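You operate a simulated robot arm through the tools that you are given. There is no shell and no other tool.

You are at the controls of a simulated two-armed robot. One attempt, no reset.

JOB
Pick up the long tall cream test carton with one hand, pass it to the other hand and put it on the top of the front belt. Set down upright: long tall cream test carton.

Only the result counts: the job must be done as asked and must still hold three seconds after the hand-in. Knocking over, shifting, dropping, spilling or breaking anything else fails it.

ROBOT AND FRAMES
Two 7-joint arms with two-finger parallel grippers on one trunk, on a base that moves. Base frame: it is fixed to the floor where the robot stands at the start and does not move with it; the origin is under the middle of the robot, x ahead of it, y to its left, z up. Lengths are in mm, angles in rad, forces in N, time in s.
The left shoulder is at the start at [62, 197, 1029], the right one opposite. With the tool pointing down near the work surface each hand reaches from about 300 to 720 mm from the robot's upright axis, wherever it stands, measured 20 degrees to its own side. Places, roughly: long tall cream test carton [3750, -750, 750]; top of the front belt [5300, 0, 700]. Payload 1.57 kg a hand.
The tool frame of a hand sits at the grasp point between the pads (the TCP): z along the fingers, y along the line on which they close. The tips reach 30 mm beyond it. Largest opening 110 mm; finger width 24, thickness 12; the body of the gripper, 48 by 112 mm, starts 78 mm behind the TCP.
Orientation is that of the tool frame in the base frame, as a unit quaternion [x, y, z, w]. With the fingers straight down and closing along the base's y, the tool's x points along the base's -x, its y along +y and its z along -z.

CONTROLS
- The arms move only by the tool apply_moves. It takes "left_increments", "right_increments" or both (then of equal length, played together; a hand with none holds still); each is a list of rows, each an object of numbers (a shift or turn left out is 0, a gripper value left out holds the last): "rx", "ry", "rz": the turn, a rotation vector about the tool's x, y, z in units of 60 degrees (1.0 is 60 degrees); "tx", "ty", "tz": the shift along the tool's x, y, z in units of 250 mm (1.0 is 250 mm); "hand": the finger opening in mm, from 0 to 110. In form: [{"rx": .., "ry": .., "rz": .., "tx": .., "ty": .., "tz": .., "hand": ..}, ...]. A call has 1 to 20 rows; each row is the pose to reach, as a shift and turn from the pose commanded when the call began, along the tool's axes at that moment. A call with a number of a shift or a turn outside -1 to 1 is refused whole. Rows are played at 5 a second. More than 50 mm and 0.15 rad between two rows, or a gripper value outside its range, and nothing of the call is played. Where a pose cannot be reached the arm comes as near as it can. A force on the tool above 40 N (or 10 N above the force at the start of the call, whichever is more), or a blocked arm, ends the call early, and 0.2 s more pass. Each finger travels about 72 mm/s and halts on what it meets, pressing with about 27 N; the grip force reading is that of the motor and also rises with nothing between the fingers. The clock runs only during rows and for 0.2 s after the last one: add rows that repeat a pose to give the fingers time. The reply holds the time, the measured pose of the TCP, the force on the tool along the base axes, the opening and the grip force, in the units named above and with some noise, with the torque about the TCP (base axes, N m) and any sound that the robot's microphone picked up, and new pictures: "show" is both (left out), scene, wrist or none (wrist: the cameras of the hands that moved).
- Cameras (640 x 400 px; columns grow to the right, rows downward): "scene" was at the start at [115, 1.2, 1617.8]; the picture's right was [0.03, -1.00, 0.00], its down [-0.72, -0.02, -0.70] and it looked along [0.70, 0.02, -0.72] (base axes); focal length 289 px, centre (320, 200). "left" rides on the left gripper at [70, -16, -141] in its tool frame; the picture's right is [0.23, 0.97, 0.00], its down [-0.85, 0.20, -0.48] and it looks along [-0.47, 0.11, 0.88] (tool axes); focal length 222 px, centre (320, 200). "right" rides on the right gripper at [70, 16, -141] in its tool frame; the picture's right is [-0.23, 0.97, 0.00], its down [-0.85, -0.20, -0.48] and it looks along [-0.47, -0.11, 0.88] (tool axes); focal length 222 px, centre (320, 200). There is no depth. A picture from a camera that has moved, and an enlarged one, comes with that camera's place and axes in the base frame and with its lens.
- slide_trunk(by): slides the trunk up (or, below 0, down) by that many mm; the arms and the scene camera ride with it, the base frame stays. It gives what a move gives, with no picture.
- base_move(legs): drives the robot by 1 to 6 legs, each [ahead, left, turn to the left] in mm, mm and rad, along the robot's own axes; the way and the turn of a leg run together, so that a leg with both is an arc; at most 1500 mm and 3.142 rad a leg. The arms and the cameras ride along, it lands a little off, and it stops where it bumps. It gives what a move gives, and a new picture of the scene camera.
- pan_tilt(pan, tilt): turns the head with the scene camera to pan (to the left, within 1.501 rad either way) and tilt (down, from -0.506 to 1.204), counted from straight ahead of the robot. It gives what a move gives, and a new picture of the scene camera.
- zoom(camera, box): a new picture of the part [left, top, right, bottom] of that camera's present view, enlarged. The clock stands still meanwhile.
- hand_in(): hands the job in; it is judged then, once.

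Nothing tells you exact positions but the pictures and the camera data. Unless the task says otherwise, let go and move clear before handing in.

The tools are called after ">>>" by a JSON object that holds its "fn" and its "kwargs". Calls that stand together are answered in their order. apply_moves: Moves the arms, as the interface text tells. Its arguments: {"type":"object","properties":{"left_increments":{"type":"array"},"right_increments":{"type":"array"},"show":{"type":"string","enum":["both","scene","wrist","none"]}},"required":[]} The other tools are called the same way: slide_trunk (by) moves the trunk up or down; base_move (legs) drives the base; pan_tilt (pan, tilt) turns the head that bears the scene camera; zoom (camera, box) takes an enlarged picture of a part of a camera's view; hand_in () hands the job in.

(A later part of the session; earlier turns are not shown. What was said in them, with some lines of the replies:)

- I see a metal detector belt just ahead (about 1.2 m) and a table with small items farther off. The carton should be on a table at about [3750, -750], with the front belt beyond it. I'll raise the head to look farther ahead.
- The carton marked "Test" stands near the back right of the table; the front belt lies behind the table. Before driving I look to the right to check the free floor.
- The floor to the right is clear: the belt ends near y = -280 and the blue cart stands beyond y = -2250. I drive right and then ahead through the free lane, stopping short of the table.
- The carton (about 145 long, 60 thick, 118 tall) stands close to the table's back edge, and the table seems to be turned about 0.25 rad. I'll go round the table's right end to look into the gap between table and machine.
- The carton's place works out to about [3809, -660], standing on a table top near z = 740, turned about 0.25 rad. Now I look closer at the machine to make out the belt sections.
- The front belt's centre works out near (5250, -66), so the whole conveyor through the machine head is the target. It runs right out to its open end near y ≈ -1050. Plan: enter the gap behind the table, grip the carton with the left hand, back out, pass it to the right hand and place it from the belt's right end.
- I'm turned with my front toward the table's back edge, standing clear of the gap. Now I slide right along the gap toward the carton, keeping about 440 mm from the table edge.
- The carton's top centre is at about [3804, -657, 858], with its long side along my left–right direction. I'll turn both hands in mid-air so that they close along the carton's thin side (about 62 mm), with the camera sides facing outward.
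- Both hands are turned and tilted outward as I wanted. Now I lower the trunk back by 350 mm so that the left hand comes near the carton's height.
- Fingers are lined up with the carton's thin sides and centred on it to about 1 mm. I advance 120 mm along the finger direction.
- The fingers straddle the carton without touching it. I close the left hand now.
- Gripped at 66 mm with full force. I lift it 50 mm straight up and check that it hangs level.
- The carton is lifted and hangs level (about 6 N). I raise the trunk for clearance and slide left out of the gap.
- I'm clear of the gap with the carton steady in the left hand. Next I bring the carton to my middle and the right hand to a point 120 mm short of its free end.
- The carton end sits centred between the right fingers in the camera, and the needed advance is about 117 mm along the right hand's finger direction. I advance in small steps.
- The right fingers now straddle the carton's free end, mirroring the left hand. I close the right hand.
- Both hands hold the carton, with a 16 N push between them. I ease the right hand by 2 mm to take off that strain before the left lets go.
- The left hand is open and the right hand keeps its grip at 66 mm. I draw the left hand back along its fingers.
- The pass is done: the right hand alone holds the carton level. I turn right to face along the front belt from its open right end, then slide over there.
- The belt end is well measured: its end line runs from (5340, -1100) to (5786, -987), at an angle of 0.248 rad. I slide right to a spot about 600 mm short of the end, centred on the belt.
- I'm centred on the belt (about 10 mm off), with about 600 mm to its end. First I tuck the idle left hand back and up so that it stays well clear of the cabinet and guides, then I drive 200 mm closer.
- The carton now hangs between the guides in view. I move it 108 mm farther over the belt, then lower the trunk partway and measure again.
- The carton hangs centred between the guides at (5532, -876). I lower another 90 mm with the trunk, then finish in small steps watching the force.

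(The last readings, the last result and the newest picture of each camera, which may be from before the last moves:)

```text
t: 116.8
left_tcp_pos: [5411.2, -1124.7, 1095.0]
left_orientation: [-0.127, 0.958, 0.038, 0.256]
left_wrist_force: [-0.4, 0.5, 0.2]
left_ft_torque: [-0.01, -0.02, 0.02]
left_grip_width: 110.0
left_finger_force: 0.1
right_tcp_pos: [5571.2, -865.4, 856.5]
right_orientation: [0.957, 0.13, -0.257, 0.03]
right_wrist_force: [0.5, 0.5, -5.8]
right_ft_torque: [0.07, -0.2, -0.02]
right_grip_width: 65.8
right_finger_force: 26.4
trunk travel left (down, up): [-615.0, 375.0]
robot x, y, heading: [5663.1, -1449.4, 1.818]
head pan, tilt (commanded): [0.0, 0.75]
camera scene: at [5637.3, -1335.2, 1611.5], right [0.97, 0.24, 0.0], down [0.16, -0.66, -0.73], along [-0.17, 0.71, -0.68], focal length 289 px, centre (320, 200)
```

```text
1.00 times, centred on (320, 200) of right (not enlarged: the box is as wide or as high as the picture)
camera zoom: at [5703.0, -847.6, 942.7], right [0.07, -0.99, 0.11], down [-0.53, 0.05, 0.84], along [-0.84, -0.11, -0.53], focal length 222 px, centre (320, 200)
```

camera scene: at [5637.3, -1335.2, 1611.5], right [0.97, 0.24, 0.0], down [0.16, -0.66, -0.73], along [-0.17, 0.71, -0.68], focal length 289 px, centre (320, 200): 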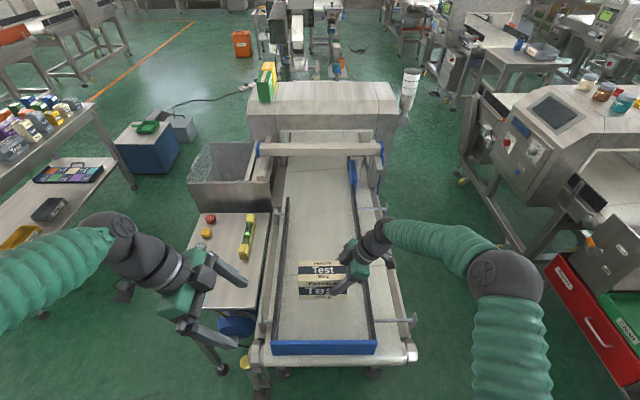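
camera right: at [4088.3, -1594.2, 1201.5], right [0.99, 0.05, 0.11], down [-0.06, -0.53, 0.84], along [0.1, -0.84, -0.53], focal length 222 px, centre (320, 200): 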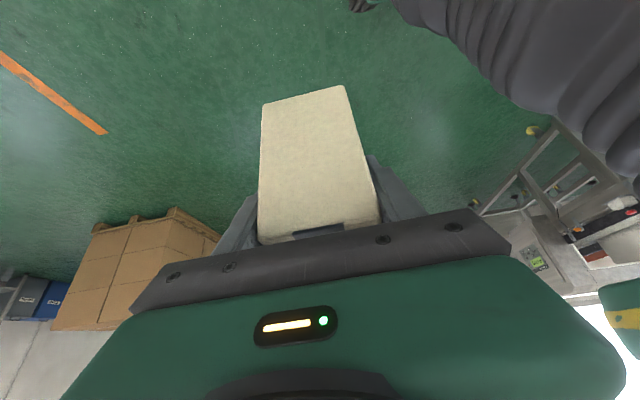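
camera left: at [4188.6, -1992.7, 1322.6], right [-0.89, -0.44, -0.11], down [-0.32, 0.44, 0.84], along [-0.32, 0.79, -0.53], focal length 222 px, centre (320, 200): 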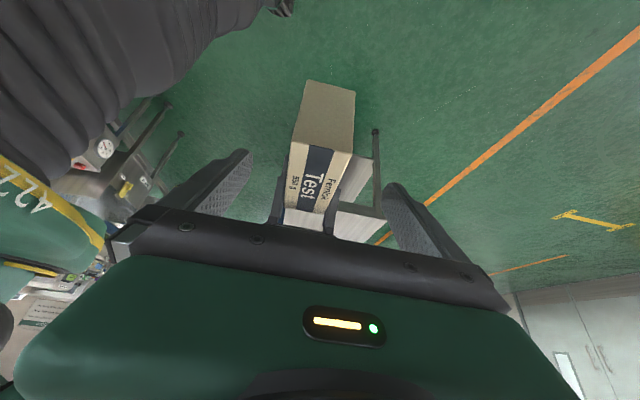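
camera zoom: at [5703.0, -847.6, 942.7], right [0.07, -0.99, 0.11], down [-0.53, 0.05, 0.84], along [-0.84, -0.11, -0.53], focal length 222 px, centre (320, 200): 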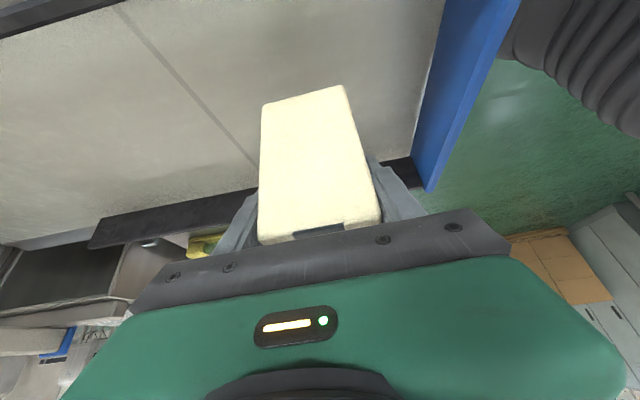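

The carton's bottom is about 785 mm high, some 50–70 mm above the belt, and clear of the seam, guides and end board. I lower with the arm in small steps.

>>> {"fn": "apply_moves", "kwargs": {"right_increments": [{"tx": 0.01, "ty": 0.0002, "tz": 0.0173}, {"tx": 0.02, "ty": 0.0004, "tz": 0.0346}, {"tx": 0.03, "ty": 0.0007, "tz": 0.0519}, {"tx": 0.04, "ty": 0.0009, "tz": 0.0692}, {"tx": 0.05, "ty": 0.0011, "tz": 0.0865}, {"tx": 0.06, "ty": 0.0013, "tz": 0.1038}, {"tx": 0.06, "ty": 0.0013, "tz": 0.1038}], "show": "none"}}

>>> {"fn": "zoom", "kwargs": {"camera": "scene", "box": [260, 210, 420, 330]}}

>>> {"fn": "zoom", "kwargs": {"camera": "right", "box": [180, 40, 480, 260]}}

```text
t: 118.5
left_tcp_pos: [5410.3, -1124.8, 1094.9]
left_orientation: [-0.126, 0.958, 0.037, 0.256]
left_wrist_force: [0.1, 0.3, 0.7]
left_ft_torque: [0.0, -0.05, 0.03]
left_grip_width: 110.2
left_finger_force: 0.0
right_tcp_pos: [5572.1, -866.0, 825.3]
right_orientation: [0.957, 0.129, -0.258, 0.029]
right_wrist_force: [0.1, 0.7, -5.2]
right_ft_torque: [0.06, -0.23, -0.01]
right_grip_width: 65.9
right_finger_force: 26.7
trunk travel left (down, up): [-615.0, 375.0]
robot x, y, heading: [5664.2, -1443.5, 1.814]
head pan, tilt (commanded): [0.0, 0.75]
```

```text
3.33 times, centred on (340, 270) of scene
camera zoom: at [5637.3, -1335.1, 1611.5], right [0.97, 0.24, 0.0], down [0.16, -0.66, -0.73], along [-0.17, 0.71, -0.68], focal length 963 px, centre (253, -33)
```

zoom: 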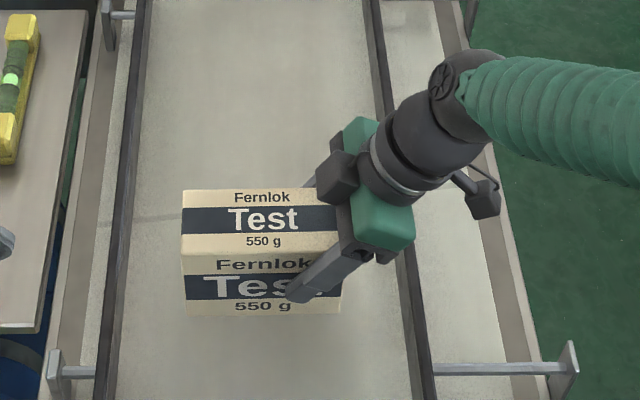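

```text
1.82 times, centred on (330, 150) of right
camera zoom: at [5703.0, -847.3, 912.7], right [0.07, -0.99, 0.1], down [-0.53, 0.05, 0.84], along [-0.84, -0.11, -0.53], focal length 404 px, centre (302, 291)
```

zoom: 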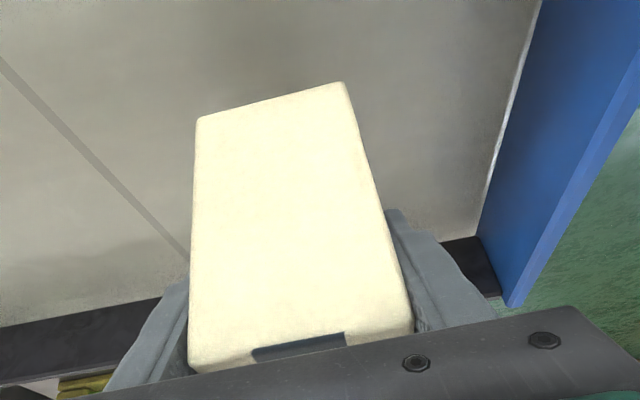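

>>> {"fn": "apply_moves", "kwargs": {"right_increments": [{"tx": 0.006, "tz": 0.0104}, {"tx": 0.012, "tz": 0.0208}, {"tx": 0.018, "tz": 0.0312}, {"tx": 0.024, "tz": 0.0415}, {"tx": 0.024, "tz": 0.0415}], "show": "none"}}

```text
t: 119.7
left_tcp_pos: [5410.6, -1124.5, 1093.7]
left_orientation: [-0.127, 0.957, 0.038, 0.257]
left_wrist_force: [-0.1, -0.4, 0.4]
left_ft_torque: [0.0, 0.0, 0.01]
left_grip_width: 109.9
left_finger_force: 0.0
right_tcp_pos: [5572.1, -865.5, 813.8]
right_orientation: [0.957, 0.129, -0.257, 0.03]
right_wrist_force: [-0.2, -0.4, -5.7]
right_ft_torque: [0.06, -0.19, -0.01]
right_grip_width: 65.8
right_finger_force: 27.1
trunk travel left (down, up): [-615.0, 375.0]
robot x, y, heading: [5664.1, -1448.0, 1.812]
head pan, tilt (commanded): [0.0, 0.75]
```

>>> {"fn": "apply_moves", "kwargs": {"right_increments": [{"tx": 0.004, "tz": 0.0069}, {"tx": 0.008, "tz": 0.0138}, {"tx": 0.012, "tz": 0.0208}, {"tx": 0.016, "tz": 0.0277}, {"tx": 0.016, "tz": 0.0277}], "show": "none"}}

>>> {"fn": "zoom", "kwargs": {"camera": "right", "box": [180, 40, 480, 260]}}

>>> {"fn": "zoom", "kwargs": {"camera": "scene", "box": [260, 210, 420, 330]}}

```text
t: 120.8
left_tcp_pos: [5411.1, -1125.9, 1095.1]
left_orientation: [-0.127, 0.958, 0.038, 0.256]
left_wrist_force: [-0.7, -0.5, -0.4]
left_ft_torque: [0.0, 0.01, 0.04]
left_grip_width: 110.1
left_finger_force: 0.1
right_tcp_pos: [5571.1, -865.9, 803.4]
right_orientation: [0.957, 0.13, -0.256, 0.031]
right_wrist_force: [0.8, -0.3, -5.6]
right_ft_torque: [0.06, -0.22, -0.01]
right_grip_width: 65.7
right_finger_force: 27.2
trunk travel left (down, up): [-615.0, 375.0]
robot x, y, heading: [5662.6, -1448.9, 1.815]
head pan, tilt (commanded): [0.0, 0.75]
```

```text
1.82 times, centred on (330, 150) of right
camera zoom: at [5703.2, -847.4, 892.7], right [0.07, -0.99, 0.11], down [-0.53, 0.05, 0.84], along [-0.84, -0.11, -0.53], focal length 404 px, centre (302, 291)
```

zoom: 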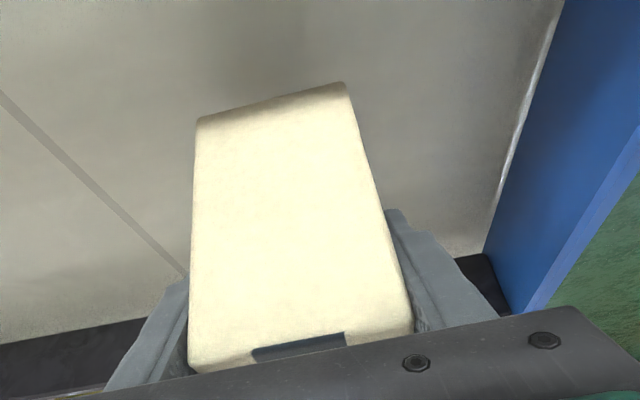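

```text
3.33 times, centred on (340, 270) of scene
camera zoom: at [5637.3, -1335.0, 1611.5], right [0.97, 0.24, 0.0], down [0.16, -0.66, -0.73], along [-0.17, 0.71, -0.68], focal length 963 px, centre (253, -33)
```

zoom: 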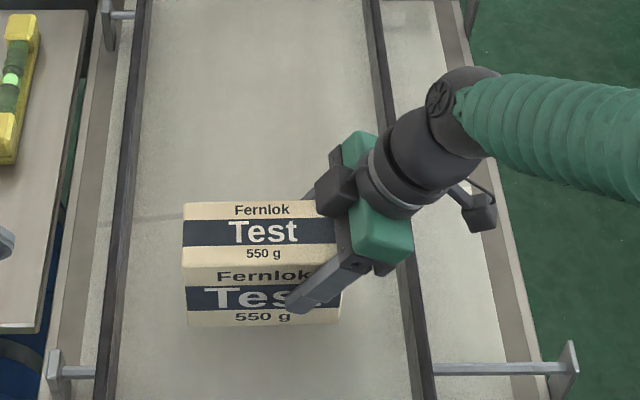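

A contact shadow is starting to show under the carton, so the belt is close. I go on in 2 mm steps.

>>> {"fn": "apply_moves", "kwargs": {"right_increments": [{"tx": 0.004, "tz": 0.0069}, {"tx": 0.008, "tz": 0.0138}, {"tx": 0.012, "tz": 0.0208}, {"tx": 0.012, "tz": 0.0208}], "show": "none"}}

```text
t: 121.8
left_tcp_pos: [5411.0, -1126.0, 1093.9]
left_orientation: [-0.126, 0.958, 0.037, 0.256]
left_wrist_force: [-1.1, 0.5, -0.1]
left_ft_torque: [0.0, 0.01, -0.04]
left_grip_width: 110.0
left_finger_force: 0.1
right_tcp_pos: [5571.0, -864.8, 798.4]
right_orientation: [0.957, 0.13, -0.257, 0.03]
right_wrist_force: [0.5, 0.2, -5.0]
right_ft_torque: [0.03, -0.22, 0.01]
right_grip_width: 65.9
right_finger_force: 26.9
trunk travel left (down, up): [-615.0, 375.0]
robot x, y, heading: [5665.7, -1450.0, 1.812]
head pan, tilt (commanded): [0.0, 0.75]
```

>>> {"fn": "apply_moves", "kwargs": {"right_increments": [{"tx": 0.004, "tz": 0.0069}, {"tx": 0.008, "tz": 0.0138}, {"tx": 0.012, "tz": 0.0208}, {"tx": 0.012, "tz": 0.0208}], "show": "none"}}

>>> {"fn": "zoom", "kwargs": {"camera": "right", "box": [180, 40, 480, 260]}}

```text
t: 122.8
left_tcp_pos: [5411.8, -1124.7, 1095.8]
left_orientation: [-0.126, 0.957, 0.038, 0.257]
left_wrist_force: [-0.1, 0.1, -0.4]
left_ft_torque: [-0.02, 0.0, 0.01]
left_grip_width: 109.9
left_finger_force: 0.2
right_tcp_pos: [5571.4, -864.9, 793.2]
right_orientation: [0.957, 0.129, -0.258, 0.03]
right_wrist_force: [-0.4, -0.1, -5.0]
right_ft_torque: [0.07, -0.21, 0.0]
right_grip_width: 66.0
right_finger_force: 27.4
trunk travel left (down, up): [-615.0, 375.0]
robot x, y, heading: [5664.9, -1450.5, 1.816]
head pan, tilt (commanded): [0.0, 0.75]
```

```text
1.82 times, centred on (330, 150) of right
camera zoom: at [5703.5, -846.8, 880.8], right [0.07, -0.99, 0.11], down [-0.53, 0.05, 0.84], along [-0.84, -0.11, -0.53], focal length 404 px, centre (302, 291)
```

zoom: 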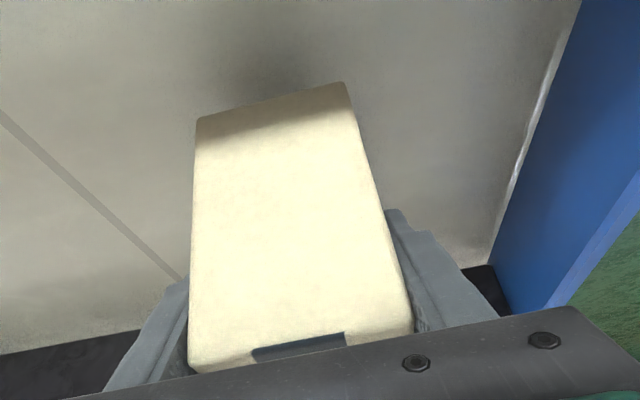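

>>> {"fn": "apply_moves", "kwargs": {"right_increments": [{"tx": 0.004, "tz": 0.0069}, {"tx": 0.008, "tz": 0.0138}, {"tx": 0.012, "tz": 0.0208}, {"tx": 0.012, "tz": 0.0208}], "show": "none"}}

```text
t: 123.8
left_tcp_pos: [5411.0, -1126.2, 1094.6]
left_orientation: [-0.128, 0.957, 0.039, 0.256]
left_wrist_force: [0.7, 0.5, 0.3]
left_ft_torque: [-0.01, -0.05, -0.02]
left_grip_width: 110.0
left_finger_force: 0.0
right_tcp_pos: [5571.5, -865.2, 785.9]
right_orientation: [0.957, 0.13, -0.256, 0.03]
right_wrist_force: [-0.3, 0.9, -6.4]
right_ft_torque: [0.01, -0.24, -0.01]
right_grip_width: 65.7
right_finger_force: 26.9
trunk travel left (down, up): [-615.0, 375.0]
robot x, y, heading: [5664.8, -1447.0, 1.814]
head pan, tilt (commanded): [0.0, 0.75]
```

>>> {"fn": "apply_moves", "kwargs": {"right_increments": [{"tx": 0.004, "tz": 0.0069}, {"tx": 0.008, "tz": 0.0138}, {"tx": 0.012, "tz": 0.0208}, {"tx": 0.012, "tz": 0.0208}], "show": "none"}}

>>> {"fn": "zoom", "kwargs": {"camera": "right", "box": [180, 40, 480, 260]}}

>>> {"fn": "zoom", "kwargs": {"camera": "scene", "box": [260, 210, 420, 330]}}

```text
t: 124.8
left_tcp_pos: [5409.9, -1125.1, 1094.9]
left_orientation: [-0.127, 0.958, 0.038, 0.256]
left_wrist_force: [-0.3, 0.1, -1.1]
left_ft_torque: [0.02, -0.02, 0.0]
left_grip_width: 110.0
left_finger_force: 0.1
right_tcp_pos: [5571.8, -866.1, 781.0]
right_orientation: [0.957, 0.13, -0.257, 0.03]
right_wrist_force: [-0.6, -0.8, -5.9]
right_ft_torque: [0.05, -0.2, 0.03]
right_grip_width: 65.8
right_finger_force: 27.4
trunk travel left (down, up): [-615.0, 375.0]
robot x, y, heading: [5662.1, -1451.8, 1.811]
head pan, tilt (commanded): [0.0, 0.75]
```

```text
1.82 times, centred on (330, 150) of right
camera zoom: at [5703.0, -846.9, 868.6], right [0.07, -0.99, 0.1], down [-0.53, 0.05, 0.84], along [-0.84, -0.11, -0.53], focal length 404 px, centre (302, 291)
```

zoom: 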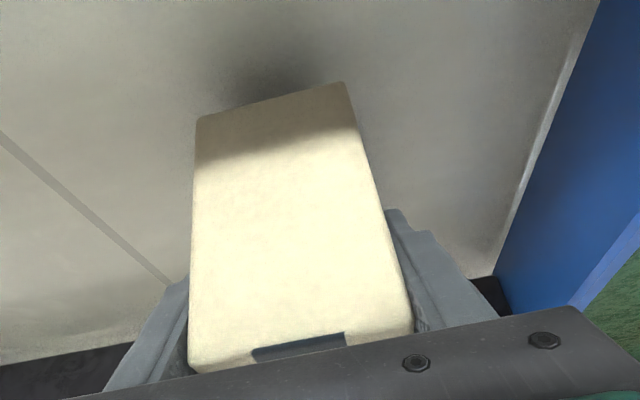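

```text
3.33 times, centred on (340, 270) of scene
camera zoom: at [5637.3, -1335.0, 1611.5], right [0.97, 0.24, 0.0], down [0.16, -0.66, -0.73], along [-0.17, 0.71, -0.68], focal length 963 px, centre (253, -33)
```

zoom: 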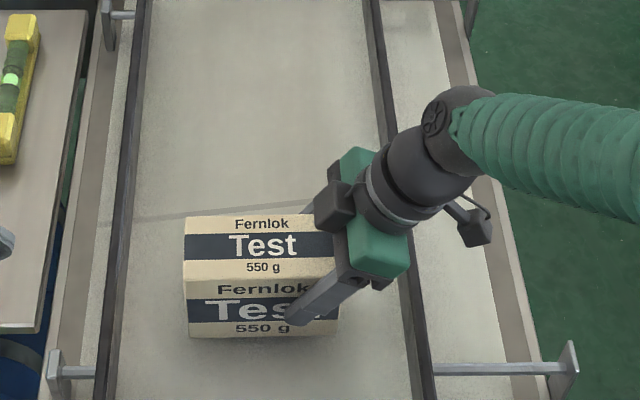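

>>> {"fn": "apply_moves", "kwargs": {"right_increments": [{"tx": 0.004, "tz": 0.0069}, {"tx": 0.008, "tz": 0.0138}, {"tx": 0.012, "tz": 0.0208}, {"tx": 0.012, "tz": 0.0208}], "show": "none"}}

```text
t: 125.8
left_tcp_pos: [5411.2, -1126.8, 1095.0]
left_orientation: [-0.126, 0.958, 0.037, 0.256]
left_wrist_force: [0.7, 0.0, -0.4]
left_ft_torque: [-0.02, 0.03, 0.03]
left_grip_width: 109.8
left_finger_force: 0.0
right_tcp_pos: [5571.9, -866.2, 774.2]
right_orientation: [0.957, 0.13, -0.257, 0.03]
right_wrist_force: [-1.0, -0.9, -5.3]
right_ft_torque: [0.05, -0.21, 0.0]
right_grip_width: 65.7
right_finger_force: 27.1
trunk travel left (down, up): [-615.0, 375.0]
robot x, y, heading: [5660.6, -1450.1, 1.814]
head pan, tilt (commanded): [0.0, 0.75]
```

>>> {"fn": "apply_moves", "kwargs": {"right_increments": [{"tx": 0.004, "tz": 0.0069}, {"tx": 0.008, "tz": 0.0138}, {"tx": 0.012, "tz": 0.0208}, {"tx": 0.012, "tz": 0.0208}], "show": "none"}}

>>> {"fn": "zoom", "kwargs": {"camera": "right", "box": [180, 40, 480, 260]}}

>>> {"fn": "zoom", "kwargs": {"camera": "scene", "box": [260, 210, 420, 330]}}

```text
t: 126.8
left_tcp_pos: [5411.1, -1125.7, 1095.6]
left_orientation: [-0.126, 0.957, 0.037, 0.257]
left_wrist_force: [-0.8, -0.4, 0.1]
left_ft_torque: [-0.02, -0.01, -0.01]
left_grip_width: 110.0
left_finger_force: 0.1
right_tcp_pos: [5570.5, -865.0, 769.5]
right_orientation: [0.957, 0.13, -0.257, 0.03]
right_wrist_force: [0.0, 0.1, -5.4]
right_ft_torque: [0.05, -0.2, 0.01]
right_grip_width: 66.0
right_finger_force: 26.7
trunk travel left (down, up): [-615.0, 375.0]
robot x, y, heading: [5668.2, -1443.8, 1.818]
head pan, tilt (commanded): [0.0, 0.75]
```

```text
1.82 times, centred on (330, 150) of right
camera zoom: at [5702.8, -846.9, 856.5], right [0.07, -0.99, 0.1], down [-0.53, 0.05, 0.84], along [-0.84, -0.11, -0.53], focal length 404 px, centre (302, 291)
```

zoom: 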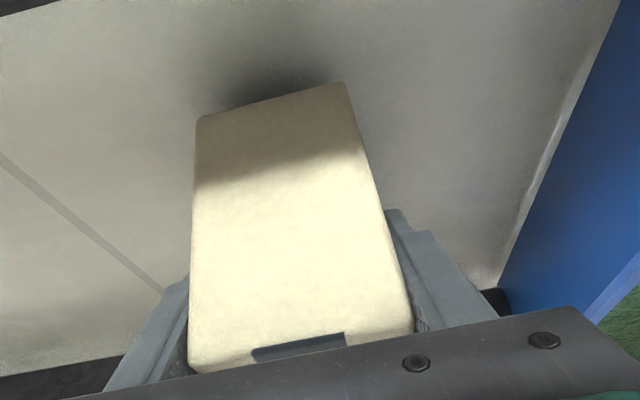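

```text
3.33 times, centred on (340, 270) of scene
camera zoom: at [5637.3, -1335.0, 1611.5], right [0.97, 0.24, 0.0], down [0.16, -0.66, -0.73], along [-0.17, 0.71, -0.68], focal length 963 px, centre (253, -33)
```

zoom: 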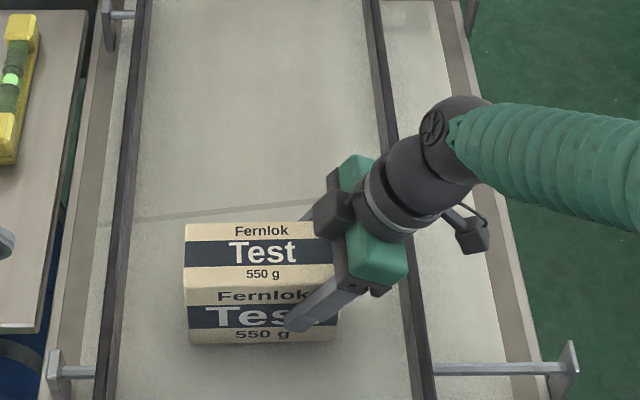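

The camera's parallax on the belt seam puts the belt surface near z = 668, about 30 mm below the carton, and the end board's top near 755, so the gripper stays clear of the guides. I go on lowering.

>>> {"fn": "apply_moves", "kwargs": {"right_increments": [{"tx": 0.006, "tz": 0.0104}, {"tx": 0.012, "tz": 0.0208}, {"tx": 0.018, "tz": 0.0312}, {"tx": 0.024, "tz": 0.0415}, {"tx": 0.028, "tz": 0.0485}, {"tx": 0.028, "tz": 0.0485}], "show": "none"}}

>>> {"fn": "zoom", "kwargs": {"camera": "right", "box": [180, 40, 480, 260]}}

>>> {"fn": "zoom", "kwargs": {"camera": "scene", "box": [260, 210, 420, 330]}}

```text
t: 128.2
left_tcp_pos: [5410.4, -1125.6, 1096.0]
left_orientation: [-0.127, 0.958, 0.038, 0.256]
left_wrist_force: [0.1, 0.6, -0.3]
left_ft_torque: [-0.02, 0.0, -0.03]
left_grip_width: 110.1
left_finger_force: 0.1
right_tcp_pos: [5571.7, -865.7, 755.7]
right_orientation: [0.957, 0.13, -0.258, 0.03]
right_wrist_force: [0.5, 0.9, -5.6]
right_ft_torque: [0.06, -0.2, -0.01]
right_grip_width: 65.9
right_finger_force: 26.9
trunk travel left (down, up): [-615.0, 375.0]
robot x, y, heading: [5664.5, -1443.0, 1.812]
head pan, tilt (commanded): [0.0, 0.75]
```

```text
1.82 times, centred on (330, 150) of right
camera zoom: at [5702.9, -846.7, 842.7], right [0.07, -0.99, 0.1], down [-0.53, 0.05, 0.84], along [-0.84, -0.11, -0.53], focal length 404 px, centre (302, 291)
```

zoom: 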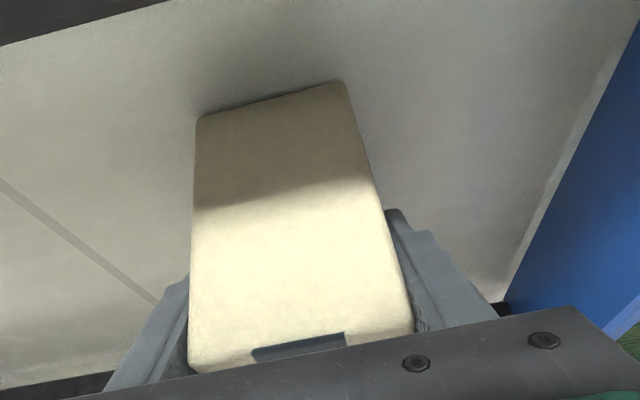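

```text
3.33 times, centred on (340, 270) of scene
camera zoom: at [5637.3, -1335.0, 1611.5], right [0.97, 0.24, 0.0], down [0.16, -0.66, -0.73], along [-0.17, 0.71, -0.68], focal length 963 px, centre (253, -33)
```

zoom: 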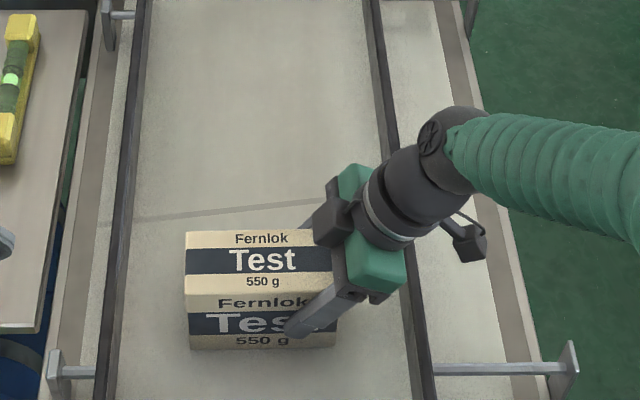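

>>> {"fn": "apply_moves", "kwargs": {"right_increments": [{"tx": 0.004, "tz": 0.0069}, {"tx": 0.008, "tz": 0.0138}, {"tx": 0.012, "tz": 0.0208}, {"tx": 0.016, "tz": 0.0277}, {"tx": 0.016, "tz": 0.0277}], "show": "none"}}

>>> {"fn": "zoom", "kwargs": {"camera": "right", "box": [180, 40, 480, 260]}}

```text
t: 129.4
left_tcp_pos: [5411.6, -1127.7, 1096.0]
left_orientation: [-0.126, 0.958, 0.039, 0.256]
left_wrist_force: [-0.1, -0.5, 0.6]
left_ft_torque: [-0.01, 0.01, 0.02]
left_grip_width: 110.0
left_finger_force: 0.2
right_tcp_pos: [5570.9, -865.7, 748.8]
right_orientation: [0.957, 0.129, -0.258, 0.028]
right_wrist_force: [1.4, 4.2, 28.7]
right_ft_torque: [-0.81, -0.17, -0.21]
right_grip_width: 66.1
right_finger_force: 27.1
trunk travel left (down, up): [-615.0, 375.0]
robot x, y, heading: [5663.9, -1446.3, 1.815]
head pan, tilt (commanded): [0.0, 0.75]
```

```text
1.82 times, centred on (330, 150) of right
camera zoom: at [5703.4, -847.9, 837.1], right [0.06, -0.99, 0.1], down [-0.53, 0.05, 0.85], along [-0.84, -0.11, -0.53], focal length 404 px, centre (302, 291)
```

zoom: 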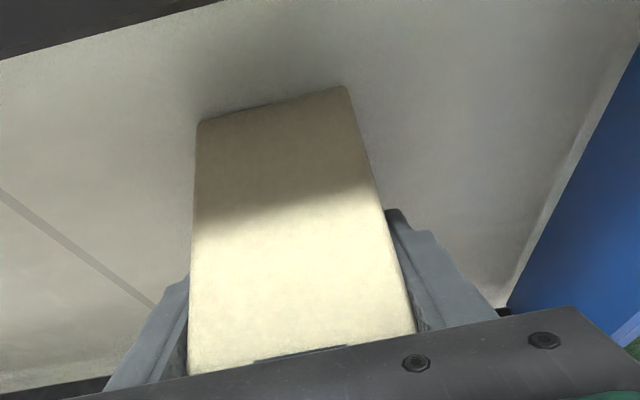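

Contact: the force rose to +29 N with the belt at about z = 677. I ease up about 1.5 mm to take off the press before letting go.

>>> {"fn": "apply_moves", "kwargs": {"right_increments": [{"tx": -0.002, "tz": -0.0035}, {"tx": -0.003, "tz": -0.0052}, {"tx": -0.003, "tz": -0.0052}], "show": "none"}}

```text
t: 130.2
left_tcp_pos: [5411.5, -1126.2, 1096.0]
left_orientation: [-0.126, 0.958, 0.038, 0.256]
left_wrist_force: [0.0, -0.1, 0.2]
left_ft_torque: [-0.01, 0.0, 0.03]
left_grip_width: 109.9
left_finger_force: 0.1
right_tcp_pos: [5571.9, -866.7, 749.6]
right_orientation: [0.957, 0.13, -0.257, 0.029]
right_wrist_force: [-0.8, 8.8, 19.6]
right_ft_torque: [-0.37, 0.43, -0.49]
right_grip_width: 66.1
right_finger_force: 27.0
trunk travel left (down, up): [-615.0, 375.0]
robot x, y, heading: [5663.6, -1449.3, 1.813]
head pan, tilt (commanded): [0.0, 0.75]
```

>>> {"fn": "apply_moves", "kwargs": {"right_increments": [{"tx": -0.002, "tz": -0.0035}, {"tx": -0.004, "tz": -0.0069}, {"tx": -0.004, "tz": -0.0069}], "show": "none"}}

```text
t: 131.1
left_tcp_pos: [5411.3, -1126.5, 1094.8]
left_orientation: [-0.126, 0.958, 0.038, 0.256]
left_wrist_force: [0.5, -0.1, 0.0]
left_ft_torque: [0.02, -0.02, 0.02]
left_grip_width: 110.1
left_finger_force: 0.0
right_tcp_pos: [5572.8, -866.4, 750.0]
right_orientation: [0.957, 0.13, -0.256, 0.031]
right_wrist_force: [-1.7, 1.9, 2.3]
right_ft_torque: [-0.18, 0.36, -0.36]
right_grip_width: 66.0
right_finger_force: 27.0
trunk travel left (down, up): [-615.0, 375.0]
robot x, y, heading: [5662.9, -1444.4, 1.814]
head pan, tilt (commanded): [0.0, 0.75]
```

Only about 2 N remains and the carton stands on the belt. I open the right hand.

>>> {"fn": "apply_moves", "kwargs": {"right_increments": [{"hand": 72}, {"hand": 80}, {"hand": 90}, {"hand": 100}, {"hand": 110}, {"hand": 110}], "show": "both"}}

>>> {"fn": "zoom", "kwargs": {"camera": "scene", "box": [260, 210, 420, 330]}}

```text
t: 132.4
left_tcp_pos: [5411.0, -1125.3, 1095.1]
left_orientation: [-0.127, 0.958, 0.038, 0.256]
left_wrist_force: [-0.7, -0.5, 0.0]
left_ft_torque: [0.01, -0.05, -0.03]
left_grip_width: 110.0
left_finger_force: 0.1
right_tcp_pos: [5571.0, -866.5, 751.5]
right_orientation: [0.957, 0.13, -0.257, 0.031]
right_wrist_force: [-0.2, 0.0, -0.1]
right_ft_torque: [0.01, -0.01, -0.01]
right_grip_width: 110.0
right_finger_force: 0.1
trunk travel left (down, up): [-615.0, 375.0]
robot x, y, heading: [5662.5, -1448.5, 1.812]
head pan, tilt (commanded): [0.0, 0.75]
camera scene: at [5637.6, -1336.1, 1611.7], right [0.97, 0.24, 0.0], down [0.16, -0.66, -0.73], along [-0.18, 0.71, -0.68], focal length 289 px, centre (320, 200)
camera right: at [5703.0, -847.2, 838.5], right [0.07, -0.99, 0.1], down [-0.53, 0.05, 0.84], along [-0.84, -0.11, -0.53], focal length 222 px, centre (320, 200)
```

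scene: 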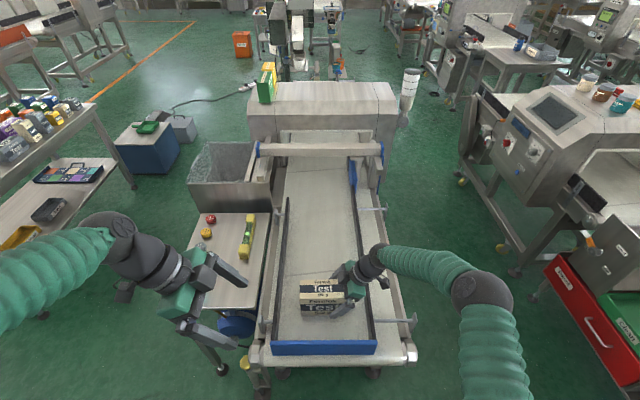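
right: 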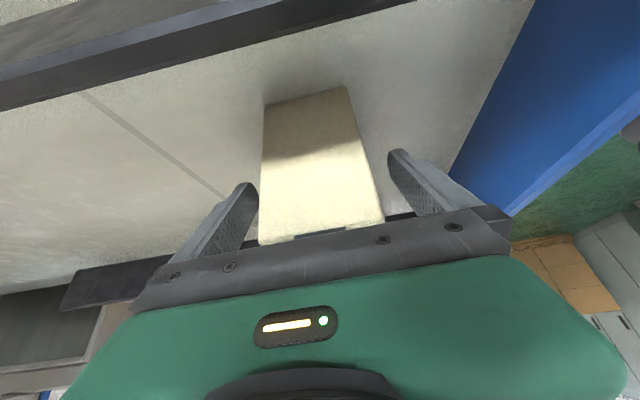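

```text
3.33 times, centred on (340, 270) of scene
camera zoom: at [5637.6, -1336.1, 1611.7], right [0.97, 0.24, 0.0], down [0.16, -0.66, -0.73], along [-0.18, 0.71, -0.68], focal length 963 px, centre (253, -33)
```

zoom: 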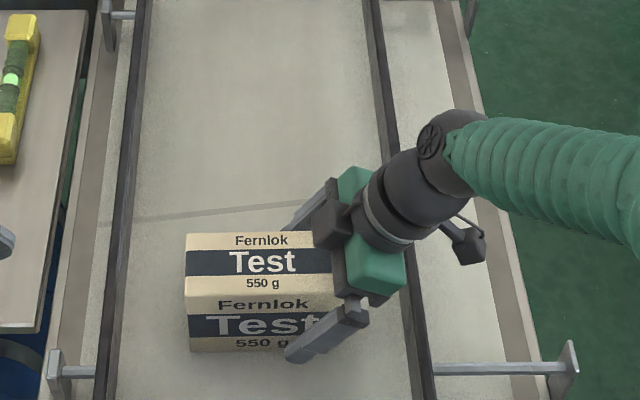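

The carton stands free on the belt and did not move. I draw the right hand back along its fingers.

>>> {"fn": "apply_moves", "kwargs": {"right_increments": [{"tz": -0.08}, {"tz": -0.18}, {"tz": -0.3}, {"tz": -0.42}, {"tz": -0.54}, {"tz": -0.66}, {"tz": -0.66}], "show": "both"}}

>>> {"fn": "zoom", "kwargs": {"camera": "scene", "box": [260, 210, 420, 330]}}

```text
t: 134.1
left_tcp_pos: [5411.6, -1124.7, 1095.4]
left_orientation: [-0.126, 0.958, 0.038, 0.256]
left_wrist_force: [0.1, -0.1, -0.2]
left_ft_torque: [0.0, -0.03, -0.01]
left_grip_width: 110.0
left_finger_force: 0.0
right_tcp_pos: [5650.7, -844.9, 895.6]
right_orientation: [0.957, 0.129, -0.257, 0.03]
right_wrist_force: [0.2, 0.7, 0.7]
right_ft_torque: [-0.02, 0.0, 0.01]
right_grip_width: 109.9
right_finger_force: 0.1
trunk travel left (down, up): [-615.0, 375.0]
robot x, y, heading: [5662.7, -1449.6, 1.814]
head pan, tilt (commanded): [0.0, 0.75]
camera scene: at [5638.1, -1335.8, 1611.6], right [0.97, 0.24, 0.0], down [0.16, -0.66, -0.73], along [-0.18, 0.71, -0.68], focal length 289 px, centre (320, 200)
camera right: at [5783.7, -826.9, 981.5], right [0.07, -0.99, 0.11], down [-0.53, 0.05, 0.84], along [-0.84, -0.11, -0.53], focal length 222 px, centre (320, 200)
```

scene: 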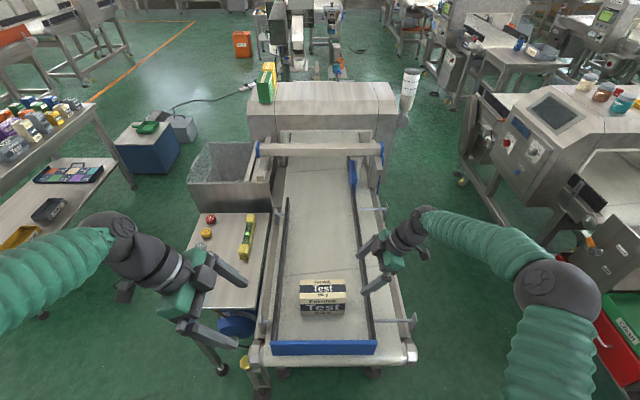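
right: 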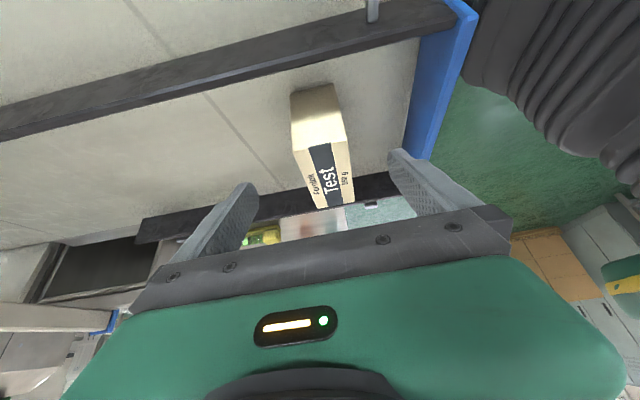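

```text
3.33 times, centred on (340, 270) of scene
camera zoom: at [5638.1, -1335.8, 1611.6], right [0.97, 0.24, 0.0], down [0.16, -0.66, -0.73], along [-0.18, 0.71, -0.68], focal length 963 px, centre (253, -33)
```

zoom: 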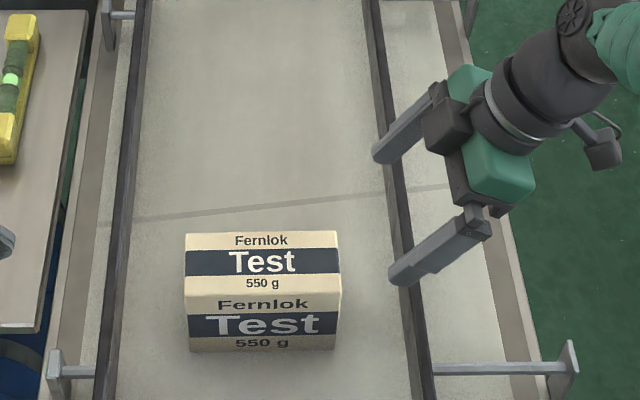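

The carton stands upright and level on the belt, between the guides, with nothing touching it. I raise the trunk and back off, then take a last look before handing in.

>>> {"fn": "slide_trunk", "kwargs": {"by": 200}}

>>> {"fn": "base_move", "kwargs": {"legs": [[-180, 0, 0]]}}

>>> {"fn": "zoom", "kwargs": {"camera": "scene", "box": [180, 130, 420, 330]}}

```text
t: 136.2
left_tcp_pos: [5411.1, -1125.3, 1295.1]
left_orientation: [-0.126, 0.958, 0.037, 0.256]
left_wrist_force: [1.0, -0.6, 0.3]
left_ft_torque: [0.03, 0.02, -0.01]
left_grip_width: 110.0
left_finger_force: 0.1
right_tcp_pos: [5652.3, -845.2, 1094.0]
right_orientation: [0.957, 0.129, -0.257, 0.03]
right_wrist_force: [0.4, 0.7, -0.1]
right_ft_torque: [0.01, 0.02, 0.02]
right_grip_width: 110.0
right_finger_force: 0.1
trunk travel left (down, up): [-815.0, 175.0]
robot x, y, heading: [5665.8, -1450.4, 1.813]
head pan, tilt (commanded): [0.0, 0.75]
```

```text
t: 137.7
left_tcp_pos: [5453.5, -1297.8, 1293.4]
left_orientation: [-0.127, 0.958, 0.037, 0.256]
left_wrist_force: [-0.1, 0.3, 0.1]
left_ft_torque: [0.01, -0.02, 0.0]
left_grip_width: 110.0
left_finger_force: 0.0
right_tcp_pos: [5694.4, -1017.0, 1091.9]
right_orientation: [0.957, 0.129, -0.256, 0.031]
right_wrist_force: [0.8, -0.2, 0.1]
right_ft_torque: [-0.05, -0.01, 0.0]
right_grip_width: 109.7
right_finger_force: 0.0
trunk travel left (down, up): [-815.0, 175.0]
robot x, y, heading: [5709.2, -1622.8, 1.815]
head pan, tilt (commanded): [0.0, 0.75]
camera scene: at [5679.8, -1505.0, 1811.2], right [0.97, 0.24, 0.0], down [0.17, -0.67, -0.73], along [-0.18, 0.71, -0.69], focal length 289 px, centre (320, 200)
```

scene: 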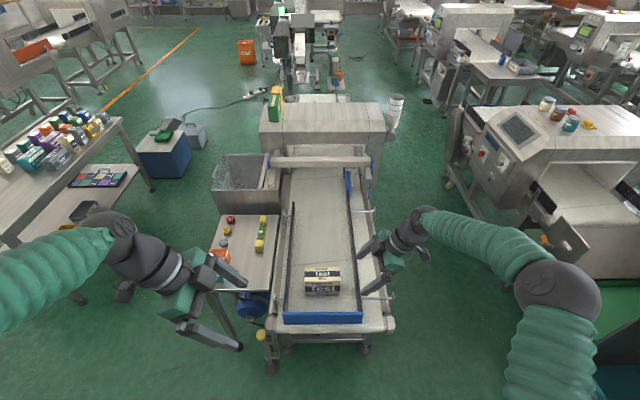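

```text
2.00 times, centred on (300, 230) of scene
camera zoom: at [5679.8, -1505.0, 1811.2], right [0.97, 0.24, 0.0], down [0.17, -0.67, -0.73], along [-0.18, 0.71, -0.69], focal length 578 px, centre (360, 140)
```

zoom: 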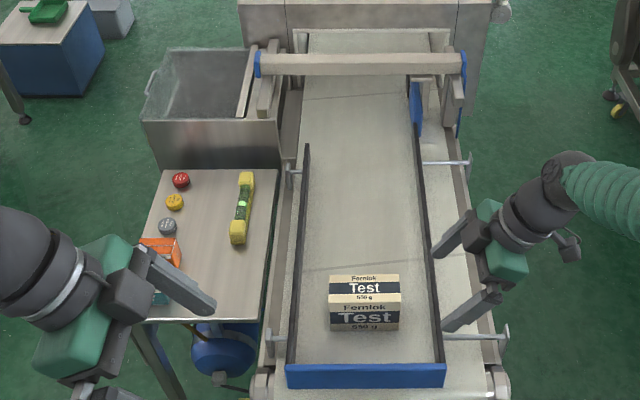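

The carton stands upright on the front belt between the guides. Both hands are empty and clear, and the items on the cabinet and table look untouched. I hand in.

>>> {"fn": "hand_in", "kwargs": {}}

```text
The job is handed in.
```

The long tall cream test carton is standing upright on top of the front belt, and the job is handed in. I have no verdict back yet.

- **Pick and pass:** I lifted it off the table with the left hand, passed it to the right hand in open floor, and let go with the left before placing.
- **Placement:** The right hand set it down between the side guides near the belt's right-hand end, at about [5532, -876]. The belt surface there is about z = 677.
- **Distance from the given place:** This is on the same conveyor but about 900 mm from your rough point [5300, 0, 700]. That point is at the belt's middle, by the machine head and a pusher bar, which I could not reach from the end.
- **Everything else:** I bumped nothing. In the last picture the items on the cabinet and table looked undisturbed. I then raised the trunk, backed off about 180 mm and left both hands open and clear.
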